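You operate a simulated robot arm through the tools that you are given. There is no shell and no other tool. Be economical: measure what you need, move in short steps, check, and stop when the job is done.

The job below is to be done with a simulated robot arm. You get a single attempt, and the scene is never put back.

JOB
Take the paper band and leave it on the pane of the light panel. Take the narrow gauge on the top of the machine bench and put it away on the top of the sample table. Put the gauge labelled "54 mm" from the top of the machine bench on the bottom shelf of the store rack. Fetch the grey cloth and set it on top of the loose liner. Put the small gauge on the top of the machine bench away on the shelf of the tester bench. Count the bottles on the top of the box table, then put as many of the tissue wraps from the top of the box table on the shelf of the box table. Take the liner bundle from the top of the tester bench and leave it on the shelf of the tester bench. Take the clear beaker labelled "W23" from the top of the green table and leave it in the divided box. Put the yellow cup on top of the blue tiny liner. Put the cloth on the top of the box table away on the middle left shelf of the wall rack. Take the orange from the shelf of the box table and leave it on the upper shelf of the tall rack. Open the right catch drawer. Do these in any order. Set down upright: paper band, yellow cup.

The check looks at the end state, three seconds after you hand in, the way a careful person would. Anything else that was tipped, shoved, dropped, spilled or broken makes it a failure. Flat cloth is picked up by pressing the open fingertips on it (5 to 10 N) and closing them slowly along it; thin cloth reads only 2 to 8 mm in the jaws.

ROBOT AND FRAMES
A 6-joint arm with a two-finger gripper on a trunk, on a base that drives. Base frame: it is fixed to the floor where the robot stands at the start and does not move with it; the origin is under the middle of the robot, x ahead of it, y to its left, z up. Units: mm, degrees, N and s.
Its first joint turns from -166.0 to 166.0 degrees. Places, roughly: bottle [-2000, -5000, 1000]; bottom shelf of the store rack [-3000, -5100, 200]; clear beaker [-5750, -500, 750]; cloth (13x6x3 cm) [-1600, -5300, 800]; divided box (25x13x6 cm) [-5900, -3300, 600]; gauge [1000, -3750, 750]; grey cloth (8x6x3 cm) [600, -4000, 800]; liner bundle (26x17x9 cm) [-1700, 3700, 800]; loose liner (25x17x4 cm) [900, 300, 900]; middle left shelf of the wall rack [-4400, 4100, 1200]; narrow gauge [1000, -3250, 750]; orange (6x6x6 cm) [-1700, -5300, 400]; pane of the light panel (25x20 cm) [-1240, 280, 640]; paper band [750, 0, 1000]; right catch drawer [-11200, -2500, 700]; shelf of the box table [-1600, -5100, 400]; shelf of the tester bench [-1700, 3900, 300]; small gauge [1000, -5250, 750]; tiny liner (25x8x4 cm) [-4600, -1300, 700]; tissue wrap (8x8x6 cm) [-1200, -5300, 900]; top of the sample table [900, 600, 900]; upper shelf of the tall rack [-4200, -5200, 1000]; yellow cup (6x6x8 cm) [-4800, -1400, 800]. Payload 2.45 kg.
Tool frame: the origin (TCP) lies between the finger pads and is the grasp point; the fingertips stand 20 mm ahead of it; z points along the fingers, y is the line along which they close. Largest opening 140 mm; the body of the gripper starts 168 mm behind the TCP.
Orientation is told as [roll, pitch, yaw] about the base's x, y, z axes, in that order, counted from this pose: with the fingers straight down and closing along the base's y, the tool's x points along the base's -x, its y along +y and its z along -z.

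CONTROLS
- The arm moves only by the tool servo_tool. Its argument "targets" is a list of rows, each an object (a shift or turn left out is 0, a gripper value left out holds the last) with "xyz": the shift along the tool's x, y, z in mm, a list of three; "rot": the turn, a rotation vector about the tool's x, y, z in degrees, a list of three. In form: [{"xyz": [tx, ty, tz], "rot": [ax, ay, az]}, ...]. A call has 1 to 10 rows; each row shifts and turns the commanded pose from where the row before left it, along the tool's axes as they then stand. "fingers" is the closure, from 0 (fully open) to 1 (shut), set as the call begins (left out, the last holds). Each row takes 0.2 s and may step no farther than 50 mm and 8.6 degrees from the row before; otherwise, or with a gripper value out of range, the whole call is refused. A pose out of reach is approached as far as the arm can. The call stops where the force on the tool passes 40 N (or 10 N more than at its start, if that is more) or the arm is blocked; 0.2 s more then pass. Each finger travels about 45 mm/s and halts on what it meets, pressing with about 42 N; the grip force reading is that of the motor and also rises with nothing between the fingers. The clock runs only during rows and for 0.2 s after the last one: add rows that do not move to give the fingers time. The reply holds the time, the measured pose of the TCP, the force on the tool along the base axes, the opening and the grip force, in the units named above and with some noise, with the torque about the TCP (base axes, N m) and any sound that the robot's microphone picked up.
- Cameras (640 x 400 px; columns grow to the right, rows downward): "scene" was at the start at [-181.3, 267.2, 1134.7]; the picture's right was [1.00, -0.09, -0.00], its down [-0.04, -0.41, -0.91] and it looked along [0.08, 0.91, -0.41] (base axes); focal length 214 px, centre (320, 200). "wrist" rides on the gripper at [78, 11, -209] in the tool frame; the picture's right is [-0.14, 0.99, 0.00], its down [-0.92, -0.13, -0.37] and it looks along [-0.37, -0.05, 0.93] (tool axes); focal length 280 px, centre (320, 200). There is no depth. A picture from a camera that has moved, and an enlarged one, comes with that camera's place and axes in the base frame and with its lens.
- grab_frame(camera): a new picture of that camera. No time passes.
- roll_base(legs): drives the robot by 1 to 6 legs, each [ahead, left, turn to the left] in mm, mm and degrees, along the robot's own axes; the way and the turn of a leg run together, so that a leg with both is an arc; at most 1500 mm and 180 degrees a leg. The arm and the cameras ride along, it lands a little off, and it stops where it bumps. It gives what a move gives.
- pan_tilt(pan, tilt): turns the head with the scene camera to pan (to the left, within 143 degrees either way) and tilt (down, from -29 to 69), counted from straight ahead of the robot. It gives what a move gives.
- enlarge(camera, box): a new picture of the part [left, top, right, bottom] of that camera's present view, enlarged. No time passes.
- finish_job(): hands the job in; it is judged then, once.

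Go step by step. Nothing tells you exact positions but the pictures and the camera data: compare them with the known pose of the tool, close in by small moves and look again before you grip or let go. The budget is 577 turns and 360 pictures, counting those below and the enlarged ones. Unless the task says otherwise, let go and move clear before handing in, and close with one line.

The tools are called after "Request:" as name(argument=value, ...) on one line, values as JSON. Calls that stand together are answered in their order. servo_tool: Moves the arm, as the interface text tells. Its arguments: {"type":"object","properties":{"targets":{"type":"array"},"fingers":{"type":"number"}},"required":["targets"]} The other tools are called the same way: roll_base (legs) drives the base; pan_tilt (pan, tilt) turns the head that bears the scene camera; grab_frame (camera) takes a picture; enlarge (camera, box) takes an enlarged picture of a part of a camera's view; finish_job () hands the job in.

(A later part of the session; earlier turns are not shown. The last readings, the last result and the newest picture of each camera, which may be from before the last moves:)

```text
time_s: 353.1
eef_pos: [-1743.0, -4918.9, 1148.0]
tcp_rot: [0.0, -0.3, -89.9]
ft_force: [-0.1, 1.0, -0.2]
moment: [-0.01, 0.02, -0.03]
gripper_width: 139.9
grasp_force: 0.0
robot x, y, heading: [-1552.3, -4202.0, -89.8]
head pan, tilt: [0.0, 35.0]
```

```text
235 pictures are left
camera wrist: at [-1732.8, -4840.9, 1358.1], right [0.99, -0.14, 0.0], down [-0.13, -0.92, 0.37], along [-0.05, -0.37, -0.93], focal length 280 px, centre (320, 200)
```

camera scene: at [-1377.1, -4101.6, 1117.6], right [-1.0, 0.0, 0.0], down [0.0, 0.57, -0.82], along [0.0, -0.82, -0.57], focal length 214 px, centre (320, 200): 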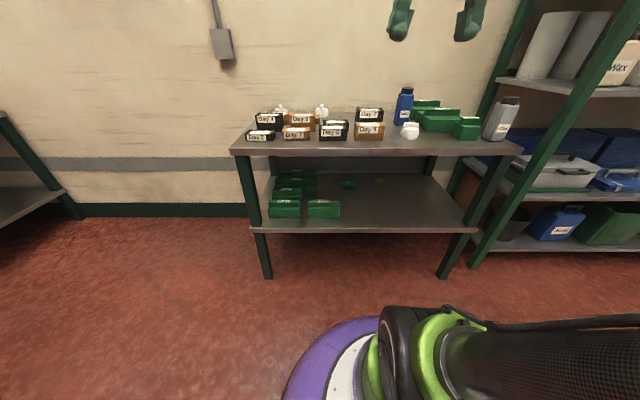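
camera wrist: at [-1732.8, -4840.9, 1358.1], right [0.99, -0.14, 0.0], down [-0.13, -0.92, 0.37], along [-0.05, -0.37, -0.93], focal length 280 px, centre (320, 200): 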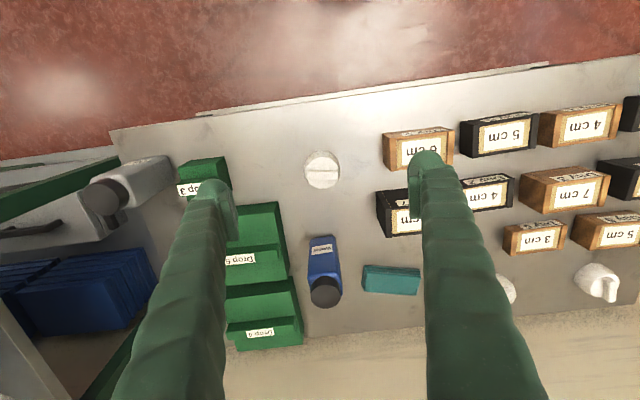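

No further bottles: two bottles, so two wraps. I tilt the tool 30° forward and approach the front wrap so the same tilt can be used on the shelf.

Request:
servo_tool(targets=[{"rot": [0, -7.5, 0]}, {"rot": [0, -7.5, 0]}, {"rot": [0, -7.5, 0]}, {"rot": [0, -7.5, 0]}, {"xyz": [19.7, -4, 41.3]}, {"xyz": [19.7, 0, 41.3]}, {"xyz": [19.7, 0, 41.3]}, {"xyz": [19.7, 0, 41.3]}, {"xyz": [19.7, 0, 41.3]}, {"xyz": [0, 0, 0]}], fingers=0.18)

Request:
grab_frame(camera="wrist")

Request:
enlarge(camera="scene", box=[350, 60, 530, 170])

```text
time_s: 355.3
eef_pos: [-1746.6, -4937.6, 917.6]
tcp_rot: [0.1, -30.4, -89.9]
ft_force: [0.1, -0.6, 0.6]
moment: [0.0, 0.01, 0.01]
gripper_width: 115.0
grasp_force: 0.1
robot x, y, heading: [-1552.0, -4207.7, -89.9]
head pan, tilt: [0.0, 35.0]
```

```text
234 pictures are left
camera wrist: at [-1737.3, -4765.4, 1059.9], right [0.99, -0.12, 0.07], down [-0.13, -0.61, 0.78], along [-0.05, -0.78, -0.62], focal length 280 px, centre (320, 200)
```

wrist: 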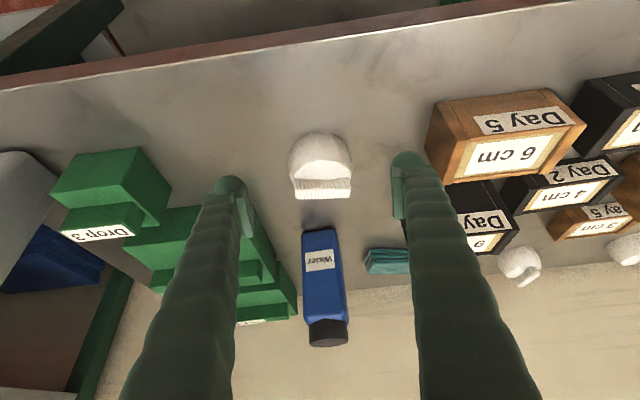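

```text
3.56 times, centred on (440, 115) of scene
camera zoom: at [-1377.1, -4101.7, 1117.6], right [-1.0, 0.0, 0.0], down [0.0, 0.57, -0.82], along [0.0, -0.82, -0.57], focal length 763 px, centre (-107, 502)
```

zoom: 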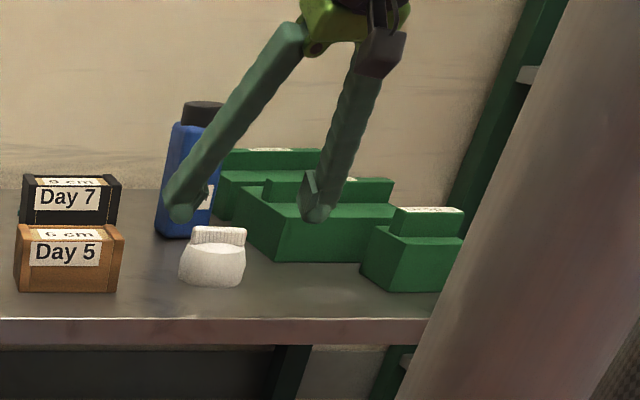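

Aligned. I move in along the tool axis and close.

Request:
servo_tool(targets=[{"xyz": [-3, 0, 40]}, {"xyz": [-3, 0, 38]}, {"xyz": [0, 0, 0]}])

Request:
servo_tool(targets=[{"xyz": [0, 0, 0]}, {"xyz": [0, 0, 0]}, {"xyz": [0, 0, 0]}, {"xyz": [0, 0, 0]}], fingers=0.52)

Request:
grab_frame(camera="wrist")

```text
time_s: 356.1
eef_pos: [-1748.7, -4981.2, 857.5]
tcp_rot: [0.1, -30.3, -90.0]
ft_force: [0.4, -0.7, -0.8]
moment: [0.02, 0.01, 0.04]
gripper_width: 114.9
grasp_force: 0.0
robot x, y, heading: [-1549.9, -4205.7, -90.2]
head pan, tilt: [0.0, 35.0]
```

```text
time_s: 357.1
eef_pos: [-1747.8, -4982.0, 857.2]
tcp_rot: [0.1, -30.3, -89.9]
ft_force: [-0.1, -0.5, 0.5]
moment: [0.02, -0.04, 0.02]
gripper_width: 70.8
grasp_force: 34.6
robot x, y, heading: [-1551.2, -4203.1, -90.1]
head pan, tilt: [0.0, 35.0]
```

```text
232 pictures are left
camera wrist: at [-1737.8, -4809.5, 998.8], right [0.99, -0.12, 0.07], down [-0.13, -0.61, 0.78], along [-0.05, -0.78, -0.62], focal length 280 px, centre (320, 200)
```

wrist: 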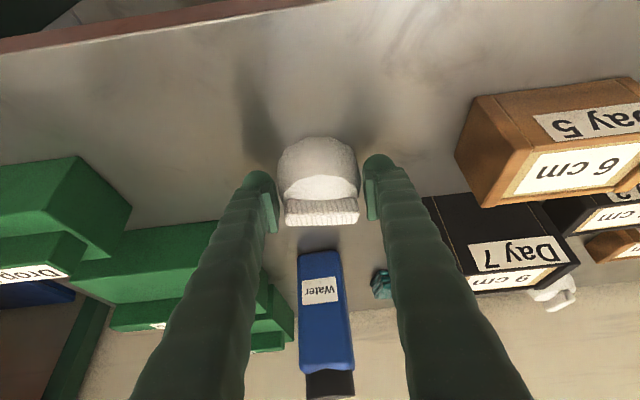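

Request:
servo_tool(targets=[{"xyz": [0, 0, 0]}, {"xyz": [0, 0, 0]}], fingers=0.6)

Request:
servo_tool(targets=[{"xyz": [10, 0, -17]}, {"xyz": [20, 0, -35]}, {"xyz": [20, 0, -35]}, {"xyz": [0, 0, 0]}])

Request:
grab_frame(camera="wrist")

```text
time_s: 357.7
eef_pos: [-1749.1, -4980.9, 856.6]
tcp_rot: [0.1, -30.3, -89.8]
ft_force: [0.4, -0.4, 0.5]
moment: [0.01, -0.01, -0.01]
gripper_width: 69.7
grasp_force: 41.8
robot x, y, heading: [-1552.4, -4203.5, -90.2]
head pan, tilt: [0.0, 35.0]
```

```text
time_s: 358.7
eef_pos: [-1746.2, -4894.5, 906.7]
tcp_rot: [0.1, -30.4, -90.0]
ft_force: [-0.1, 0.0, -0.4]
moment: [0.05, 0.01, -0.01]
gripper_width: 69.4
grasp_force: 42.3
robot x, y, heading: [-1550.6, -4206.1, -90.2]
head pan, tilt: [0.0, 35.0]
```

```text
231 pictures are left
camera wrist: at [-1736.2, -4722.8, 1048.4], right [0.99, -0.12, 0.07], down [-0.13, -0.61, 0.78], along [-0.05, -0.78, -0.62], focal length 280 px, centre (320, 200)
```

wrist: 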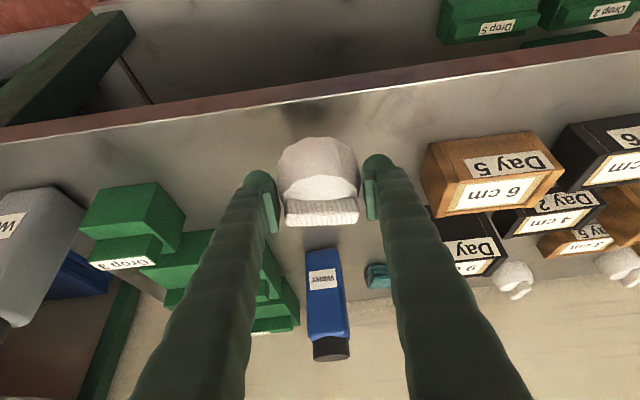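

Wrap held. I back the base away from the table and lower to shelf level.

Request:
roll_base(legs=[[-130, 0, 0]])

Request:
servo_tool(targets=[{"xyz": [24, 0, 41.6]}, {"xyz": [24, 0, 41.6]}, {"xyz": [24, 0, 41.6]}, {"xyz": [24, 0, 41.6]}, {"xyz": [24, 0, 41.6]}, {"xyz": [24, 0, 41.6]}, {"xyz": [24, 0, 41.6]}, {"xyz": [24, 0, 41.6]}, {"xyz": [0, 0, 0]}])

Request:
grab_frame(camera="wrist")

Request:
grab_frame(camera="scene")

```text
time_s: 360.0
eef_pos: [-1746.0, -4765.0, 905.8]
tcp_rot: [0.0, -30.3, -89.9]
ft_force: [-0.8, -0.3, 0.3]
moment: [-0.04, 0.04, 0.01]
gripper_width: 68.7
grasp_force: 42.9
robot x, y, heading: [-1551.2, -4071.3, -90.0]
head pan, tilt: [0.0, 35.0]
```

```text
time_s: 362.0
eef_pos: [-1743.6, -4765.9, 522.1]
tcp_rot: [0.1, -30.2, -89.9]
ft_force: [0.3, -0.8, -1.0]
moment: [0.01, 0.01, 0.03]
gripper_width: 67.6
grasp_force: 42.4
robot x, y, heading: [-1551.9, -4073.7, -89.9]
head pan, tilt: [0.0, 35.0]
```

```text
230 pictures are left
camera wrist: at [-1734.5, -4595.0, 663.4], right [0.99, -0.12, 0.07], down [-0.13, -0.61, 0.78], along [-0.05, -0.78, -0.62], focal length 280 px, centre (320, 200)
```

wrist: 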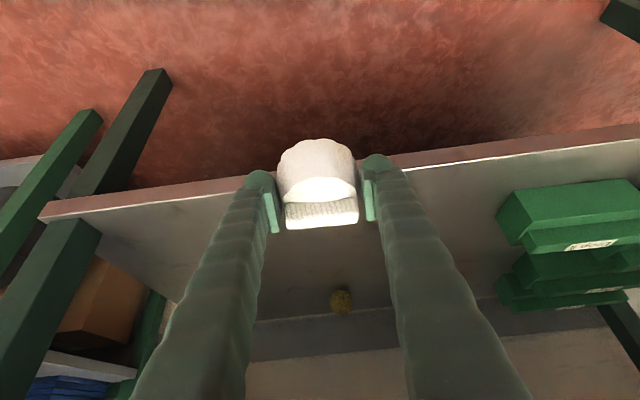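

```text
229 pictures are left
camera scene: at [-1377.3, -3971.0, 1117.7], right [-1.0, 0.0, 0.0], down [0.0, 0.57, -0.82], along [0.0, -0.82, -0.57], focal length 214 px, centre (320, 200)
```

scene: 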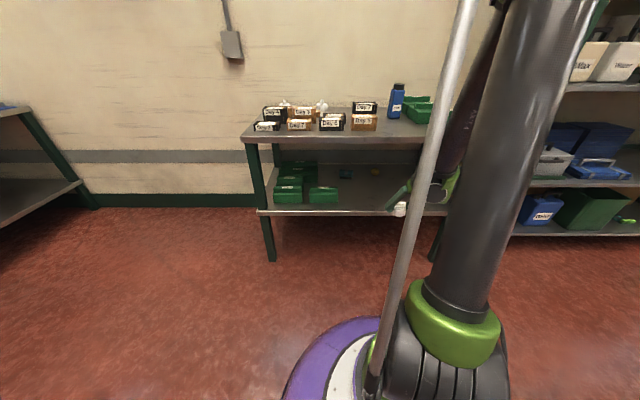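

I shift right to leave the orange's way free, then insert over the shelf.

Request:
servo_tool(targets=[{"xyz": [0, -45, 0]}, {"xyz": [0, -45, 0]}, {"xyz": [0, -45, 0]}, {"xyz": [21, 0, 36.4]}, {"xyz": [-39, 0, 22.5]}, {"xyz": [-39, 0, 22.5]}, {"xyz": [-39, 0, 22.5]}, {"xyz": [-39, 0, 22.5]}, {"xyz": [0, 0, 0]}])

Request:
grab_frame(camera="wrist")

```text
time_s: 364.0
eef_pos: [-1881.5, -4948.3, 481.5]
tcp_rot: [0.0, -30.2, -89.9]
ft_force: [-0.3, 0.1, -0.5]
moment: [0.02, -0.02, -0.02]
gripper_width: 67.6
grasp_force: 41.6
robot x, y, heading: [-1551.2, -4074.2, -89.8]
head pan, tilt: [0.0, 35.0]
```

```text
228 pictures are left
camera wrist: at [-1870.0, -4775.6, 623.0], right [0.99, -0.12, 0.07], down [-0.13, -0.61, 0.78], along [-0.05, -0.78, -0.62], focal length 280 px, centre (320, 200)
```

wrist: 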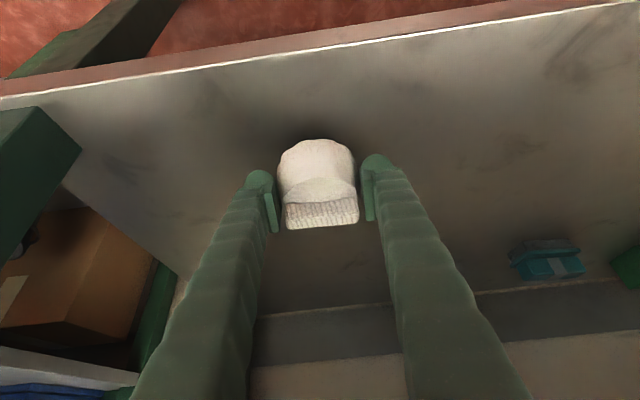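

Request:
servo_tool(targets=[{"xyz": [6, 0, 10.4]}, {"xyz": [1.5, 0, 2.6]}, {"xyz": [1.5, 0, 2.6]}, {"xyz": [0, 0, 0]}])

Request:
servo_tool(targets=[{"xyz": [1.5, 0, 2.6]}, {"xyz": [0, 0, 0]}])

Request:
servo_tool(targets=[{"xyz": [1.5, 0, 2.6]}, {"xyz": [0, 0, 0]}])

```text
time_s: 365.0
eef_pos: [-1879.6, -4947.7, 462.8]
tcp_rot: [0.0, -30.3, -89.9]
ft_force: [-0.3, -0.1, -0.4]
moment: [-0.01, -0.03, -0.03]
gripper_width: 67.4
grasp_force: 41.9
robot x, y, heading: [-1554.1, -4074.9, -89.7]
head pan, tilt: [0.0, 35.0]
```

```text
time_s: 365.6
eef_pos: [-1880.3, -4947.8, 460.5]
tcp_rot: [0.1, -30.3, -89.9]
ft_force: [0.0, 0.8, -0.4]
moment: [0.0, -0.05, 0.02]
gripper_width: 67.2
grasp_force: 41.7
robot x, y, heading: [-1553.8, -4076.2, -89.8]
head pan, tilt: [0.0, 35.0]
```

```text
time_s: 366.2
eef_pos: [-1880.4, -4948.0, 457.8]
tcp_rot: [0.0, -30.3, -89.9]
ft_force: [-0.3, -0.5, 13.1]
moment: [-0.1, -0.37, -0.03]
gripper_width: 67.6
grasp_force: 41.9
robot x, y, heading: [-1551.0, -4070.5, -89.7]
head pan, tilt: [0.0, 35.0]
```

Contact at z 458 (shelf ≈ 422). I release and retreat along the tool axis.

Request:
servo_tool(targets=[{"xyz": [0, 0, 0]}, {"xyz": [0, 0, 0]}, {"xyz": [0, 0, 0]}, {"xyz": [0, 0, 0]}], fingers=0.25)

Request:
servo_tool(targets=[{"xyz": [0, 0, -40]}, {"xyz": [0, 0, -40]}, {"xyz": [39, 0, -22]}, {"xyz": [39, 0, -22]}, {"xyz": [39, 0, -22]}, {"xyz": [0, 0, 0]}])

Request:
grab_frame(camera="wrist")

```text
time_s: 367.2
eef_pos: [-1879.4, -4948.9, 457.3]
tcp_rot: [0.1, -30.3, -90.0]
ft_force: [0.1, -0.6, -0.1]
moment: [-0.02, -0.01, 0.01]
gripper_width: 105.0
grasp_force: 0.1
robot x, y, heading: [-1551.6, -4075.3, -89.8]
head pan, tilt: [0.0, 35.0]
```

```text
time_s: 368.6
eef_pos: [-1880.7, -4772.7, 522.7]
tcp_rot: [0.0, -30.4, -89.8]
ft_force: [0.6, -1.1, -1.1]
moment: [-0.01, 0.04, 0.01]
gripper_width: 105.2
grasp_force: 0.1
robot x, y, heading: [-1551.8, -4075.3, -89.9]
head pan, tilt: [0.0, 35.0]
```

```text
227 pictures are left
camera wrist: at [-1870.9, -4600.1, 665.6], right [0.99, -0.12, 0.07], down [-0.13, -0.61, 0.78], along [-0.05, -0.78, -0.62], focal length 280 px, centre (320, 200)
```

wrist: 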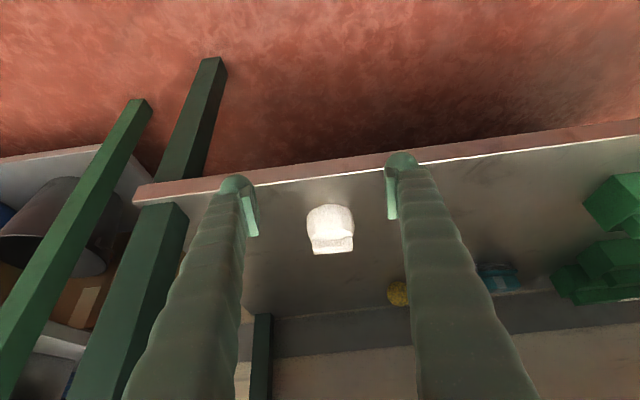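

The first wrap stands on the shelf. While here, I test how far the tool can tilt for reaching the orange deep in the shelf.

Request:
servo_tool(targets=[{"xyz": [0, 45, 0]}, {"xyz": [0, 45, 0]}, {"xyz": [0, 45, 0]}, {"rot": [0, -7.5, 0]}, {"rot": [0, -7.5, 0]}, {"rot": [0, -7.5, 0]}, {"rot": [0, -7.5, 0]}, {"xyz": [0, 0, 0]}])

Request:
grab_frame(camera="wrist")

Request:
grab_frame(camera="scene")

```text
time_s: 370.4
eef_pos: [-1759.3, -4800.4, 588.6]
tcp_rot: [0.2, -60.1, -89.9]
ft_force: [0.8, 0.1, -0.8]
moment: [-0.01, 0.01, 0.04]
gripper_width: 104.8
grasp_force: 0.1
out of reach, approached as far as the arm can: row 6, 7
robot x, y, heading: [-1555.6, -4071.3, -89.9]
head pan, tilt: [0.0, 35.0]
```

```text
226 pictures are left
camera wrist: at [-1749.8, -4582.1, 626.2], right [0.99, -0.07, 0.12], down [-0.13, -0.14, 0.98], along [-0.05, -0.99, -0.15], focal length 280 px, centre (320, 200)
```

wrist: 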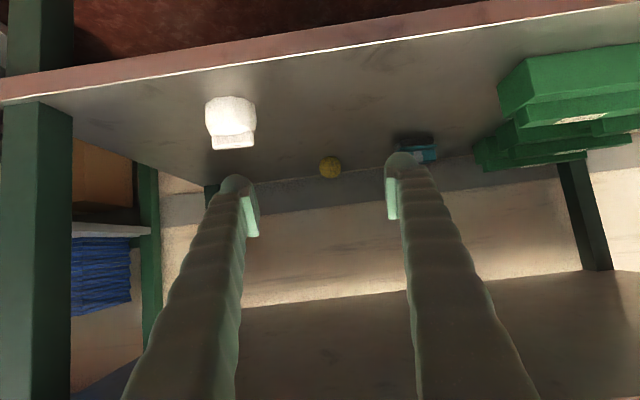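

```text
225 pictures are left
camera scene: at [-1377.3, -3971.0, 1117.7], right [-1.0, 0.0, 0.0], down [0.0, 0.57, -0.82], along [0.0, -0.82, -0.57], focal length 214 px, centre (320, 200)
```

scene: 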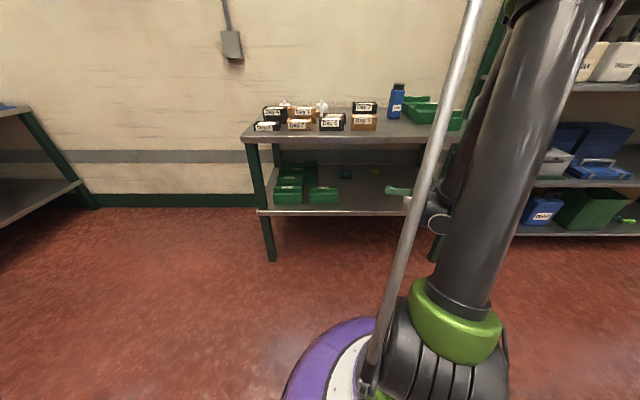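

The 60° tilt works and I see the orange deep on the shelf. I look up at the elbow to judge the arm's shape.

Request:
pan_tilt(pan=-15, tilt=-10)

Request:
grab_frame(camera="scene")

```text
time_s: 371.5
eef_pos: [-1761.0, -4801.9, 589.0]
tcp_rot: [0.2, -60.0, -89.9]
ft_force: [0.2, 0.7, 0.0]
moment: [-0.01, 0.02, 0.0]
gripper_width: 105.0
grasp_force: 0.0
robot x, y, heading: [-1557.7, -4071.4, -89.9]
head pan, tilt: [-15.0, -10.0]
```

```text
224 pictures are left
camera scene: at [-1399.2, -3964.4, 1189.0], right [-0.97, 0.26, 0.0], down [-0.04, -0.17, -0.98], along [-0.25, -0.95, 0.17], focal length 214 px, centre (320, 200)
```

scene: 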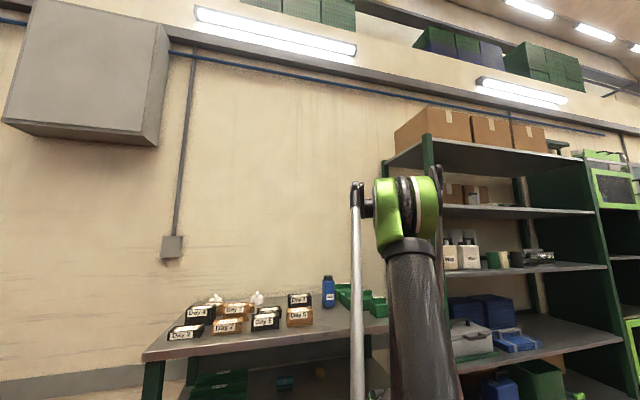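

The shoulder sits at about z 780, so a far-stretched arm will be flat enough to slip under the table top. I align the base with the orange and step back.

Request:
roll_base(legs=[[-75, -190, 0]])

Request:
servo_tool(targets=[{"xyz": [0, 45, 0]}, {"xyz": [0, 45, 0]}, {"xyz": [0, 45, 0]}, {"xyz": [0, 45, 0]}, {"xyz": [0, 25, 0]}, {"xyz": [0, 0, 0]}])

Request:
pan_tilt(pan=0, tilt=20)

Request:
grab_frame(camera="wrist")

```text
time_s: 373.1
eef_pos: [-1951.5, -4726.1, 589.2]
tcp_rot: [0.2, -60.1, -90.1]
ft_force: [0.7, -1.0, -0.2]
moment: [-0.02, -0.03, -0.01]
gripper_width: 104.6
grasp_force: 0.0
robot x, y, heading: [-1744.0, -3995.4, -90.2]
head pan, tilt: [-15.0, -10.0]
```

```text
time_s: 374.5
eef_pos: [-1748.5, -4732.9, 606.8]
tcp_rot: [0.2, -59.8, -90.1]
ft_force: [-0.1, -0.4, 0.6]
moment: [0.03, -0.02, 0.01]
gripper_width: 104.9
grasp_force: 0.1
out of reach, approached as far as the arm can: row 1, 2, 3
robot x, y, heading: [-1744.1, -3998.5, -90.1]
head pan, tilt: [-15.0, -10.0]
```

```text
time_s: 375.4
eef_pos: [-1748.3, -4733.3, 606.1]
tcp_rot: [0.2, -59.8, -90.1]
ft_force: [-0.8, 0.0, 1.1]
moment: [0.0, -0.02, -0.01]
gripper_width: 104.9
grasp_force: 0.1
robot x, y, heading: [-1746.2, -3998.1, -89.7]
head pan, tilt: [0.0, 20.0]
```

```text
223 pictures are left
camera wrist: at [-1738.3, -4513.9, 644.3], right [0.99, -0.07, 0.12], down [-0.13, -0.14, 0.98], along [-0.05, -0.99, -0.15], focal length 280 px, centre (320, 200)
```

wrist: 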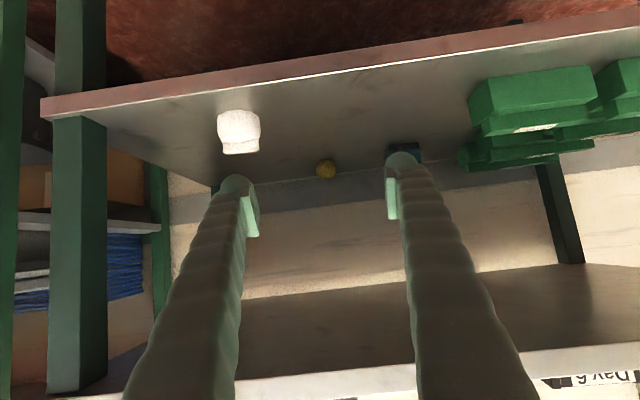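

Request:
servo_tool(targets=[{"xyz": [-11.2, 0, 45.5]}, {"xyz": [-11.2, 0, 45.5]}, {"xyz": [-11.2, 0, 45.5]}, {"xyz": [-11.2, 0, 45.5]}, {"xyz": [-11.2, 0, 45.5]}, {"xyz": [-11.2, 0, 45.5]}, {"xyz": [0, 0, 0]}])

Request:
grab_frame(camera="scene")

Request:
grab_frame(camera="wrist")

```text
time_s: 377.1
eef_pos: [-1745.6, -5001.7, 527.2]
tcp_rot: [0.2, -60.1, -89.9]
ft_force: [-0.4, 1.1, 0.3]
moment: [0.03, 0.03, 0.04]
gripper_width: 105.1
grasp_force: 0.1
robot x, y, heading: [-1742.5, -3994.4, -90.1]
head pan, tilt: [0.0, 20.0]
```

```text
222 pictures are left
camera scene: at [-1568.7, -3901.7, 1141.5], right [-1.0, 0.0, 0.0], down [0.0, 0.34, -0.94], along [0.0, -0.94, -0.34], focal length 214 px, centre (320, 200)
```

scene: 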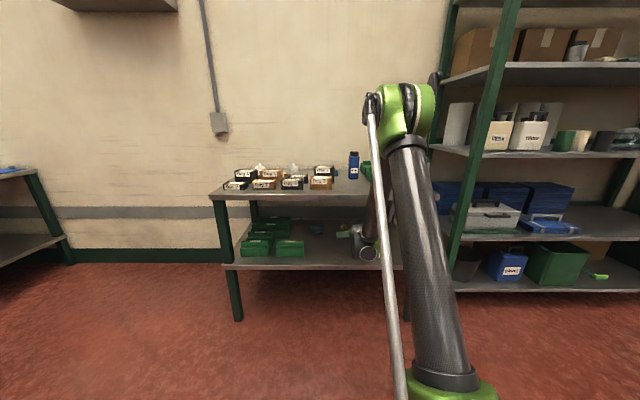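

```text
221 pictures are left
camera wrist: at [-1736.6, -4783.3, 565.1], right [0.99, -0.07, 0.12], down [-0.13, -0.14, 0.98], along [-0.05, -0.99, -0.15], focal length 280 px, centre (320, 200)
```

wrist: 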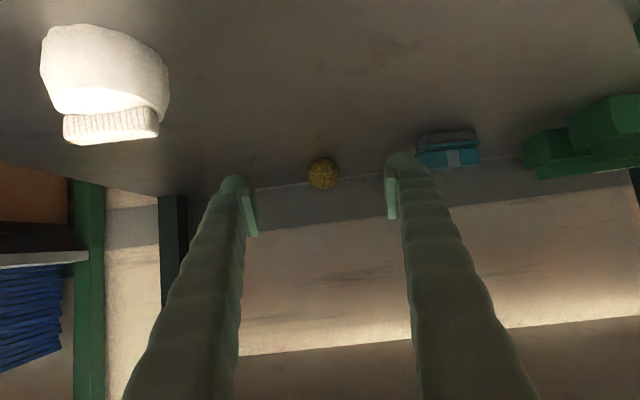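

Reachable. For more clearance under the table edge I move the base back another 80 mm, then continue in.

Request:
roll_base(legs=[[-85, 0, 0]])

Request:
servo_tool(targets=[{"xyz": [-11.2, 0, 45.5]}, {"xyz": [-11.2, 0, 45.5]}, {"xyz": [-11.2, 0, 45.5]}, {"xyz": [-22, 0, 39]}, {"xyz": [0, 0, 0]}])

Request:
grab_frame(camera="wrist")

Request:
grab_frame(camera="scene")

```text
time_s: 378.1
eef_pos: [-1746.8, -4917.5, 528.1]
tcp_rot: [0.2, -60.1, -90.1]
ft_force: [-0.4, -0.1, -0.6]
moment: [-0.01, -0.01, 0.01]
gripper_width: 104.9
grasp_force: 0.1
robot x, y, heading: [-1744.3, -3912.5, -90.1]
head pan, tilt: [0.0, 20.0]
```

```text
time_s: 379.3
eef_pos: [-1746.3, -5098.7, 490.1]
tcp_rot: [0.2, -60.0, -90.0]
ft_force: [-0.5, -0.2, 0.8]
moment: [-0.01, 0.01, -0.01]
gripper_width: 105.0
grasp_force: 0.1
robot x, y, heading: [-1745.0, -3910.6, -89.6]
head pan, tilt: [0.0, 20.0]
```

```text
220 pictures are left
camera wrist: at [-1736.2, -4880.4, 527.2], right [0.99, -0.07, 0.12], down [-0.13, -0.14, 0.98], along [-0.05, -0.99, -0.15], focal length 280 px, centre (320, 200)
```

wrist: 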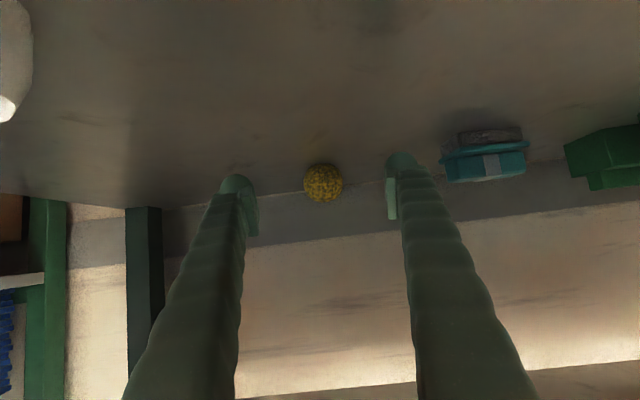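

```text
219 pictures are left
camera scene: at [-1568.8, -3816.0, 1141.5], right [-1.0, 0.0, 0.0], down [0.0, 0.34, -0.94], along [0.0, -0.94, -0.34], focal length 214 px, centre (320, 200)
```

scene: 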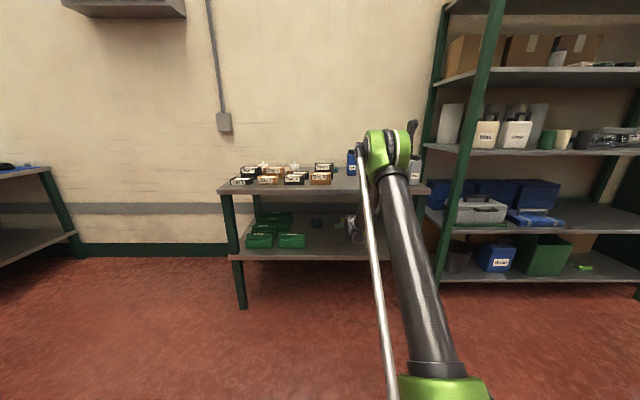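

The orange is at about (-1748, -5238, 452). I advance the last stretch.

Request:
servo_tool(targets=[{"xyz": [-14, -1, 46]}, {"xyz": [-14, -1, 46]}, {"xyz": [0, 0, 0]}])

Request:
grab_frame(camera="wrist")

```text
time_s: 380.1
eef_pos: [-1746.9, -5190.2, 468.4]
tcp_rot: [0.2, -60.0, -90.1]
ft_force: [0.6, 0.4, 0.0]
moment: [-0.01, 0.0, 0.0]
gripper_width: 104.9
grasp_force: 0.0
robot x, y, heading: [-1744.7, -3911.9, -90.2]
head pan, tilt: [0.0, 20.0]
```

```text
218 pictures are left
camera wrist: at [-1737.5, -4972.0, 507.4], right [0.99, -0.07, 0.12], down [-0.13, -0.14, 0.98], along [-0.05, -0.99, -0.15], focal length 280 px, centre (320, 200)
```

wrist: 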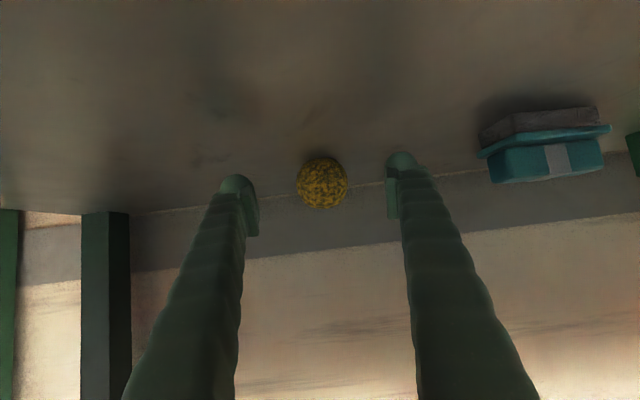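

Request:
servo_tool(targets=[{"xyz": [-6, -1, 22]}, {"xyz": [-5, 0, 19]}, {"xyz": [0, 0, 0]}])

Request:
grab_frame(camera="wrist")

```text
time_s: 380.9
eef_pos: [-1748.4, -5231.3, 458.6]
tcp_rot: [0.2, -60.0, -90.0]
ft_force: [0.4, 0.3, -0.5]
moment: [-0.01, 0.01, -0.01]
gripper_width: 104.9
grasp_force: 0.1
robot x, y, heading: [-1743.3, -3911.3, -89.5]
head pan, tilt: [0.0, 20.0]
```

```text
217 pictures are left
camera wrist: at [-1738.6, -5011.9, 496.1], right [0.99, -0.07, 0.12], down [-0.13, -0.14, 0.98], along [-0.05, -0.99, -0.15], focal length 280 px, centre (320, 200)
```

wrist: 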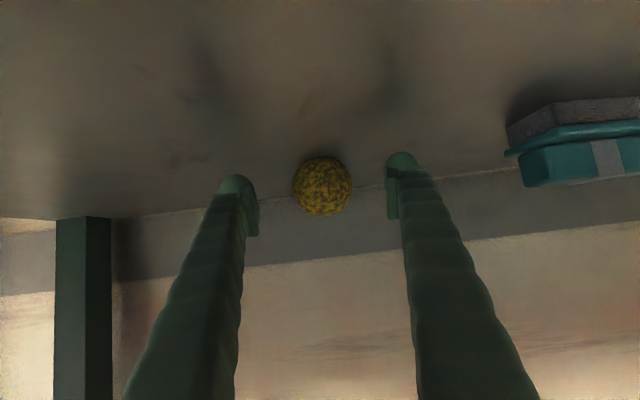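

Request:
servo_tool(targets=[{"xyz": [-8, 0, 20]}, {"xyz": [-8, 0, 20]}, {"xyz": [0, 0, 0]}])

Request:
servo_tool(targets=[{"xyz": [0, 0, 0]}, {"xyz": [0, 0, 0]}, {"xyz": [0, 0, 0]}, {"xyz": [0, 0, 0]}], fingers=0.65)

Request:
grab_frame(camera="wrist")

```text
time_s: 381.7
eef_pos: [-1747.3, -5273.4, 451.1]
tcp_rot: [0.2, -59.9, -90.0]
ft_force: [0.6, -0.7, -0.5]
moment: [0.0, -0.01, 0.02]
gripper_width: 105.0
grasp_force: 0.1
robot x, y, heading: [-1744.0, -3908.8, -90.1]
head pan, tilt: [0.0, 20.0]
```

```text
time_s: 382.7
eef_pos: [-1747.9, -5273.1, 450.9]
tcp_rot: [0.1, -59.9, -90.0]
ft_force: [-0.5, 0.3, 0.2]
moment: [0.01, 0.02, 0.03]
gripper_width: 52.9
grasp_force: 28.0
robot x, y, heading: [-1742.2, -3914.1, -89.9]
head pan, tilt: [0.0, 20.0]
```

```text
216 pictures are left
camera wrist: at [-1737.9, -5053.9, 488.8], right [0.99, -0.07, 0.12], down [-0.13, -0.14, 0.98], along [-0.05, -0.99, -0.15], focal length 280 px, centre (320, 200)
```

wrist: 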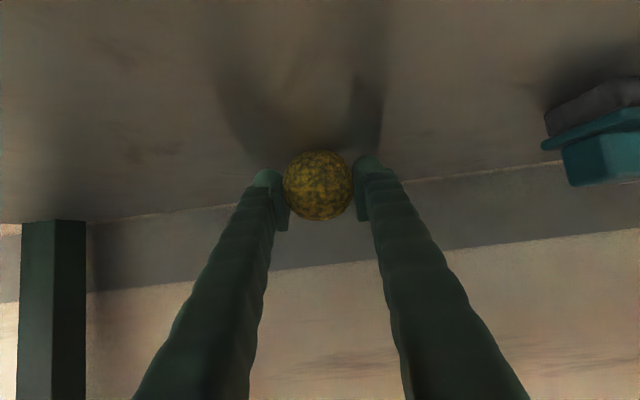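

The orange is between the pads. I firm up and back out.

Request:
servo_tool(targets=[{"xyz": [0, 0, 0]}, {"xyz": [0, 0, 0]}, {"xyz": [0, 0, 0]}], fingers=0.7)

Request:
servo_tool(targets=[{"xyz": [-8.7, 0, -5]}, {"xyz": [-8.7, 0, -5]}, {"xyz": [14, 0, -46]}, {"xyz": [14, 0, -46]}, {"xyz": [14, 0, -46]}, {"xyz": [14, 0, -46]}, {"xyz": [14, 0, -46]}, {"xyz": [0, 0, 0]}])

Request:
grab_frame(camera="wrist")

```text
time_s: 383.5
eef_pos: [-1747.1, -5273.0, 450.3]
tcp_rot: [0.3, -60.0, -90.0]
ft_force: [-0.1, 0.4, 0.8]
moment: [0.02, -0.01, -0.03]
gripper_width: 52.6
grasp_force: 42.0
robot x, y, heading: [-1741.5, -3914.3, -90.0]
head pan, tilt: [0.0, 20.0]
```

```text
time_s: 385.3
eef_pos: [-1748.6, -5038.5, 525.7]
tcp_rot: [0.2, -60.0, -90.0]
ft_force: [0.4, -0.6, -0.7]
moment: [0.0, -0.01, 0.0]
gripper_width: 52.5
grasp_force: 42.0
robot x, y, heading: [-1742.3, -3911.1, -89.9]
head pan, tilt: [0.0, 20.0]
```

```text
215 pictures are left
camera wrist: at [-1739.1, -4819.6, 563.5], right [0.99, -0.07, 0.12], down [-0.13, -0.14, 0.98], along [-0.05, -0.99, -0.15], focal length 280 px, centre (320, 200)
```

wrist: 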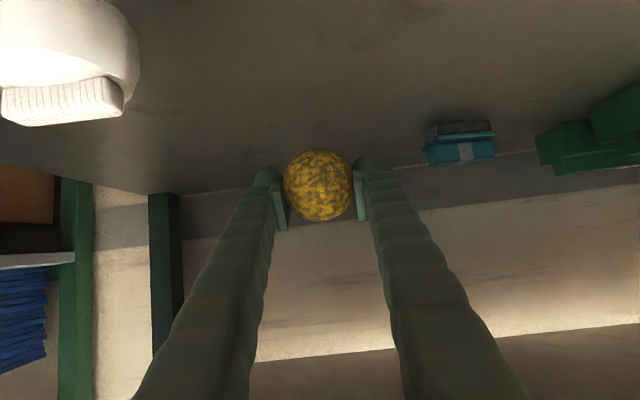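

Orange held. I back away and drive to the tall rack.

Request:
roll_base(legs=[[-350, 0, 0], [0, -1250, 0], [0, -1200, 0]])

Request:
grab_frame(camera="scene")

```text
time_s: 397.9
eef_pos: [-4000.0, -4722.3, 525.2]
tcp_rot: [0.2, -60.1, -94.1]
ft_force: [-0.4, -0.6, -0.6]
moment: [0.01, -0.04, 0.0]
gripper_width: 52.7
grasp_force: 42.2
robot x, y, heading: [-3913.2, -3599.2, -94.2]
head pan, tilt: [0.0, 20.0]
stopped in leg 3: the robot was blocked; the commanded pose is now the measured one
```

```text
214 pictures are left
camera scene: at [-3731.6, -3516.2, 1141.5], right [-1.0, 0.07, 0.0], down [0.02, 0.34, -0.94], along [-0.07, -0.94, -0.34], focal length 214 px, centre (320, 200)
```

scene: 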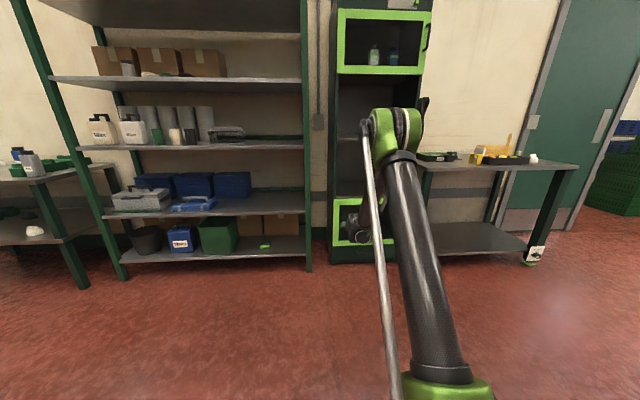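

I was blocked on the right side. I look there.

Request:
pan_tilt(pan=-100, tilt=35)

Request:
grab_frame(camera="scene")

```text
time_s: 399.7
eef_pos: [-4000.0, -4723.1, 526.1]
tcp_rot: [0.1, -60.0, -94.2]
ft_force: [-0.7, -0.2, -1.1]
moment: [-0.03, -0.01, 0.0]
gripper_width: 52.6
grasp_force: 41.5
robot x, y, heading: [-3915.9, -3600.1, -94.1]
head pan, tilt: [-100.0, 35.0]
```

```text
213 pictures are left
camera scene: at [-3810.4, -3401.9, 1117.7], right [0.24, 0.97, 0.0], down [0.56, -0.14, -0.82], along [-0.79, 0.2, -0.57], focal length 214 px, centre (320, 200)
```

scene: 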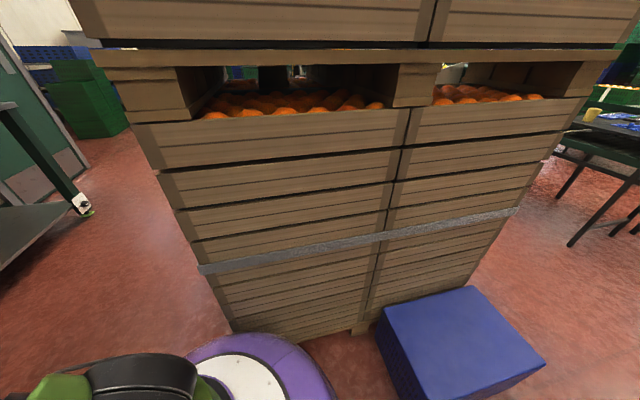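

I bumped a heavy crate pallet on the right; it appears unmoved. I step left, raise and retract the arm, and go around ahead of it.

Request:
roll_base(legs=[[0, 60, 4.1]])

Request:
servo_tool(targets=[{"xyz": [-22, 0, -41.7]}, {"xyz": [-22, 0, -41.7]}, {"xyz": [-22, 0, -41.7]}, {"xyz": [-22, 0, -41.7]}, {"xyz": [-22, 0, -41.7]}, {"xyz": [-22, 0, -41.7]}, {"xyz": [-22, 0, -41.7]}, {"xyz": [-22, 0, -41.7]}, {"xyz": [-22, 0, -41.7]}, {"xyz": [-22, 0, -41.7]}])

Request:
servo_tool(targets=[{"xyz": [-22, 0, -41.7]}, {"xyz": [-22, 0, -41.7]}, {"xyz": [-22, 0, -41.7]}, {"xyz": [-22, 0, -41.7]}, {"xyz": [20, 0, -40]}, {"xyz": [20, 0, -40]}, {"xyz": [20, 0, -40]}, {"xyz": [20, 0, -40]}, {"xyz": [0, 0, 0]}])

Request:
grab_frame(camera="scene")

```text
time_s: 400.6
eef_pos: [-3859.8, -4729.2, 525.9]
tcp_rot: [0.2, -60.0, -90.1]
ft_force: [0.3, 0.3, -0.3]
moment: [0.01, 0.01, 0.0]
gripper_width: 52.7
grasp_force: 41.9
robot x, y, heading: [-3854.9, -3600.1, -90.1]
head pan, tilt: [-100.0, 35.0]
```

```text
time_s: 402.8
eef_pos: [-3861.4, -4475.4, 926.5]
tcp_rot: [0.2, -60.0, -90.2]
ft_force: [-0.8, 0.1, -1.4]
moment: [0.02, -0.01, 0.02]
gripper_width: 52.4
grasp_force: 42.2
robot x, y, heading: [-3853.6, -3603.7, -90.1]
head pan, tilt: [-100.0, 35.0]
```

```text
time_s: 404.8
eef_pos: [-3861.3, -4197.3, 1095.6]
tcp_rot: [0.1, -60.1, -90.2]
ft_force: [-0.3, 0.3, -1.0]
moment: [0.02, 0.0, 0.01]
gripper_width: 52.2
grasp_force: 42.1
robot x, y, heading: [-3856.1, -3602.3, -90.0]
head pan, tilt: [-100.0, 35.0]
```

```text
212 pictures are left
camera scene: at [-3764.6, -3396.9, 1117.6], right [0.17, 0.98, 0.0], down [0.56, -0.1, -0.82], along [-0.81, 0.14, -0.57], focal length 214 px, centre (320, 200)
```

scene: 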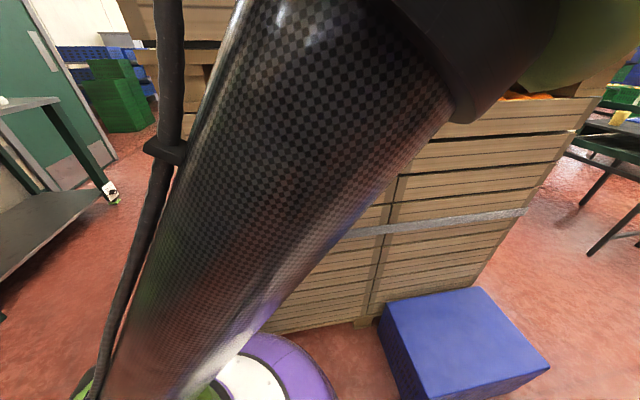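

Request:
roll_base(legs=[[520, 0, 0], [0, -340, 0]])

Request:
pan_tilt(pan=0, tilt=10)

Request:
grab_frame(camera="scene")

Request:
grab_frame(camera="wrist")

```text
time_s: 409.7
eef_pos: [-4192.0, -4727.9, 1095.3]
tcp_rot: [0.2, -60.1, -89.5]
ft_force: [-0.1, -0.3, -1.4]
moment: [0.02, 0.04, -0.03]
gripper_width: 52.6
grasp_force: 41.4
robot x, y, heading: [-4192.8, -4132.9, -89.6]
head pan, tilt: [-100.0, 35.0]
```

```text
time_s: 411.5
eef_pos: [-4191.5, -4727.3, 1096.4]
tcp_rot: [0.2, -60.0, -89.4]
ft_force: [-0.4, 0.0, -1.3]
moment: [0.0, 0.0, -0.03]
gripper_width: 52.3
grasp_force: 41.9
robot x, y, heading: [-4191.8, -4137.7, -89.1]
head pan, tilt: [0.0, 10.0]
```

```text
211 pictures are left
camera scene: at [-4017.0, -4033.9, 1157.7], right [-1.0, -0.01, 0.0], down [0.0, 0.17, -0.98], along [0.01, -0.98, -0.17], focal length 214 px, centre (320, 200)
```

scene: 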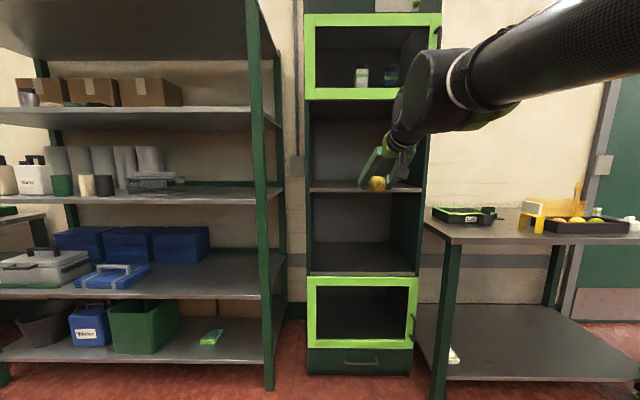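

```text
210 pictures are left
camera wrist: at [-4184.8, -4509.1, 1133.2], right [0.99, -0.05, 0.12], down [-0.13, -0.14, 0.98], along [-0.04, -0.99, -0.15], focal length 280 px, centre (320, 200)
```

wrist: 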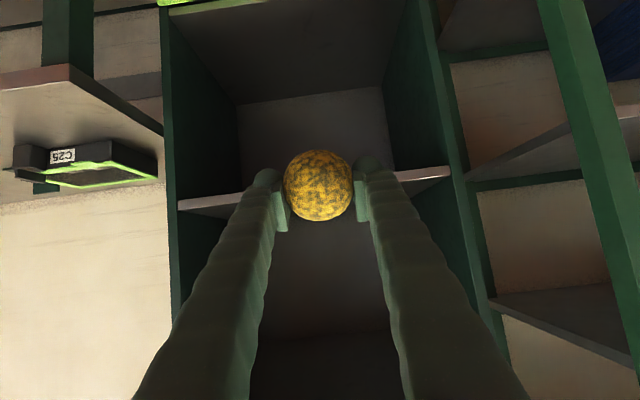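

The upper shelf is at about z 1047, front edge near y -4986. I insert the orange centrally at z 1110.

Request:
servo_tool(targets=[{"xyz": [-17, -5, -10]}, {"xyz": [-24, 0, 41.6]}, {"xyz": [-24, 0, 41.6]}, {"xyz": [-24, 0, 41.6]}, {"xyz": [-24, 0, 41.6]}, {"xyz": [-24, 0, 41.6]}, {"xyz": [0, 0, 0]}])

Request:
grab_frame(camera="wrist")

Request:
enlarge(camera="scene", box=[280, 80, 480, 220])

```text
time_s: 413.1
eef_pos: [-4191.8, -4971.8, 1115.4]
tcp_rot: [0.2, -60.0, -89.4]
ft_force: [-0.8, 0.5, -0.7]
moment: [0.03, -0.02, 0.0]
gripper_width: 52.6
grasp_force: 42.3
robot x, y, heading: [-4192.3, -4133.2, -89.1]
head pan, tilt: [0.0, 10.0]
```

```text
209 pictures are left
camera wrist: at [-4183.9, -4752.6, 1153.6], right [0.99, -0.05, 0.12], down [-0.13, -0.14, 0.98], along [-0.04, -0.99, -0.15], focal length 280 px, centre (320, 200)
```

wrist: 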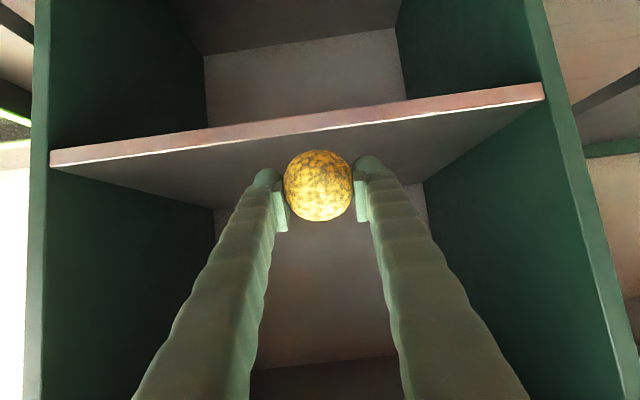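

```text
2.86 times, centred on (380, 150) of scene
camera zoom: at [-4016.9, -4034.0, 1157.8], right [-1.0, -0.01, 0.0], down [0.0, 0.17, -0.98], along [0.01, -0.98, -0.17], focal length 613 px, centre (149, 343)
```

zoom: 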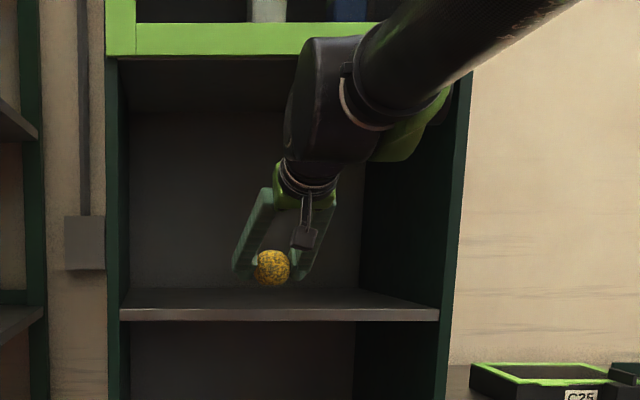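

Request:
servo_tool(targets=[{"xyz": [-24, 0, 41.6]}, {"xyz": [-24, 0, 41.6]}, {"xyz": [-24, 0, 41.6]}, {"xyz": [8.7, 0, 5]}, {"xyz": [8.7, 0, 5]}, {"xyz": [6, 0, 3.5]}, {"xyz": [0, 0, 0]}])

Request:
grab_frame(camera="wrist")

```text
time_s: 414.7
eef_pos: [-4190.1, -5114.3, 1088.9]
tcp_rot: [0.3, -60.1, -89.4]
ft_force: [0.1, -0.7, -1.9]
moment: [-0.01, -0.01, 0.0]
gripper_width: 52.1
grasp_force: 42.1
robot x, y, heading: [-4190.8, -4137.0, -89.2]
head pan, tilt: [0.0, 10.0]
```

```text
207 pictures are left
camera wrist: at [-4183.2, -4894.5, 1126.1], right [0.99, -0.05, 0.12], down [-0.13, -0.14, 0.98], along [-0.04, -0.99, -0.15], focal length 280 px, centre (320, 200)
```

wrist: 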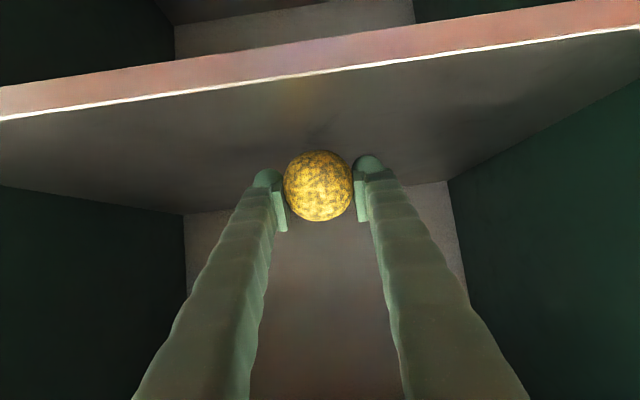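

Request:
servo_tool(targets=[{"xyz": [4.3, 0, 2.5]}, {"xyz": [2.6, 0, 1.5]}, {"xyz": [2.6, 0, 1.5]}, {"xyz": [0, 0, 0]}])

Request:
servo_tool(targets=[{"xyz": [1.7, 0, 1]}, {"xyz": [0, 0, 0]}])

Request:
servo_tool(targets=[{"xyz": [1.7, 0, 1]}, {"xyz": [0, 0, 0]}])

```text
time_s: 415.7
eef_pos: [-4191.9, -5113.8, 1077.6]
tcp_rot: [0.2, -60.1, -89.3]
ft_force: [-1.0, -0.2, -1.1]
moment: [0.03, 0.0, -0.01]
gripper_width: 52.5
grasp_force: 42.0
robot x, y, heading: [-4192.1, -4130.1, -89.2]
head pan, tilt: [0.0, 10.0]
```

```text
time_s: 416.3
eef_pos: [-4191.1, -5113.1, 1075.4]
tcp_rot: [0.2, -60.0, -89.4]
ft_force: [0.0, -0.3, -0.6]
moment: [0.0, -0.01, -0.02]
gripper_width: 52.2
grasp_force: 41.7
robot x, y, heading: [-4190.5, -4135.9, -88.9]
head pan, tilt: [0.0, 10.0]
```

```text
time_s: 416.9
eef_pos: [-4191.9, -5113.9, 1072.0]
tcp_rot: [0.2, -60.1, -89.4]
ft_force: [0.3, 0.6, -1.2]
moment: [-0.03, 0.01, -0.01]
gripper_width: 52.3
grasp_force: 42.2
robot x, y, heading: [-4191.9, -4130.0, -89.3]
head pan, tilt: [0.0, 10.0]
```

Request:
servo_tool(targets=[{"xyz": [1.7, 0, 1]}, {"xyz": [0, 0, 0]}])

Request:
servo_tool(targets=[{"xyz": [1.7, 0, 1]}, {"xyz": [0, 0, 0]}])

Request:
enlarge(camera="scene", box=[340, 140, 440, 210])

```text
time_s: 417.5
eef_pos: [-4192.0, -5113.4, 1071.9]
tcp_rot: [0.2, -60.0, -89.4]
ft_force: [0.0, -2.5, 5.8]
moment: [-0.06, 0.03, -0.01]
gripper_width: 52.3
grasp_force: 42.2
robot x, y, heading: [-4191.4, -4134.7, -89.2]
head pan, tilt: [0.0, 10.0]
```

```text
time_s: 418.1
eef_pos: [-4191.1, -5113.2, 1070.0]
tcp_rot: [0.2, -60.1, -89.3]
ft_force: [1.9, -7.0, 32.4]
moment: [-0.08, -0.11, -0.01]
gripper_width: 52.5
grasp_force: 42.0
robot x, y, heading: [-4187.5, -4135.3, -89.3]
head pan, tilt: [0.0, 10.0]
```

```text
5.71 times, centred on (390, 175) of scene
camera zoom: at [-4016.9, -4033.1, 1157.7], right [-1.0, -0.01, 0.0], down [0.0, 0.17, -0.98], along [0.01, -0.98, -0.17], focal length 1226 px, centre (-80, 343)
```

zoom: 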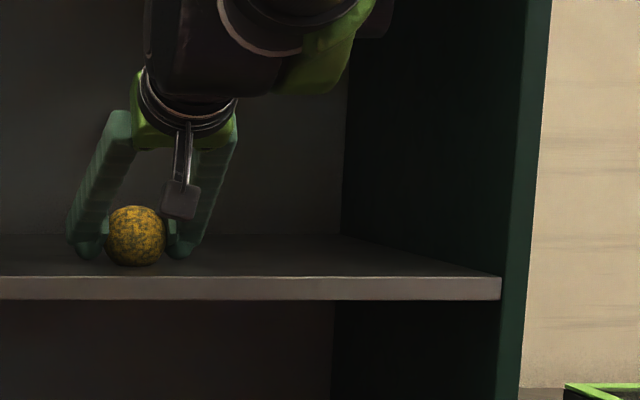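

Contact. I relieve the load slightly and open gently.

Request:
servo_tool(targets=[{"xyz": [-1.7, 0, -1]}, {"xyz": [0, 0, 0]}])

Request:
servo_tool(targets=[{"xyz": [0, 0, 0]}, {"xyz": [0, 0, 0]}, {"xyz": [0, 0, 0]}, {"xyz": [0, 0, 0]}], fingers=0.3)

Request:
grab_frame(camera="wrist")

```text
time_s: 418.7
eef_pos: [-4190.4, -5113.6, 1071.0]
tcp_rot: [0.2, -60.1, -89.4]
ft_force: [0.8, -5.0, 14.8]
moment: [-0.13, -0.09, 0.0]
gripper_width: 52.4
grasp_force: 42.4
robot x, y, heading: [-4189.7, -4132.0, -89.2]
head pan, tilt: [0.0, 10.0]
```

```text
time_s: 419.7
eef_pos: [-4192.1, -5113.0, 1070.6]
tcp_rot: [0.2, -60.0, -89.3]
ft_force: [0.2, 0.0, -0.1]
moment: [-0.01, 0.01, -0.02]
gripper_width: 97.7
grasp_force: 0.1
robot x, y, heading: [-4188.7, -4132.4, -89.2]
head pan, tilt: [0.0, 10.0]
```

```text
205 pictures are left
camera wrist: at [-4184.0, -4893.8, 1108.6], right [0.99, -0.05, 0.12], down [-0.13, -0.14, 0.98], along [-0.04, -0.99, -0.15], focal length 280 px, centre (320, 200)
```

wrist: 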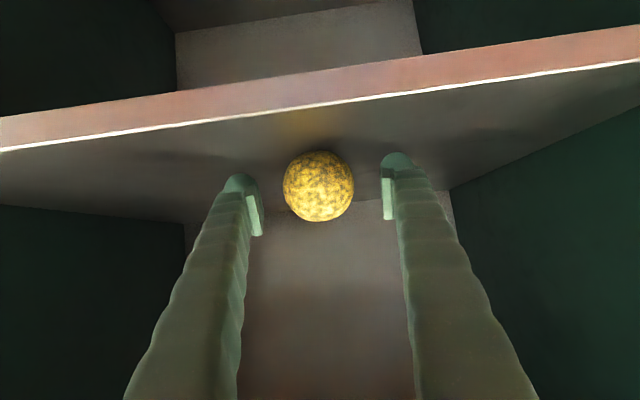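

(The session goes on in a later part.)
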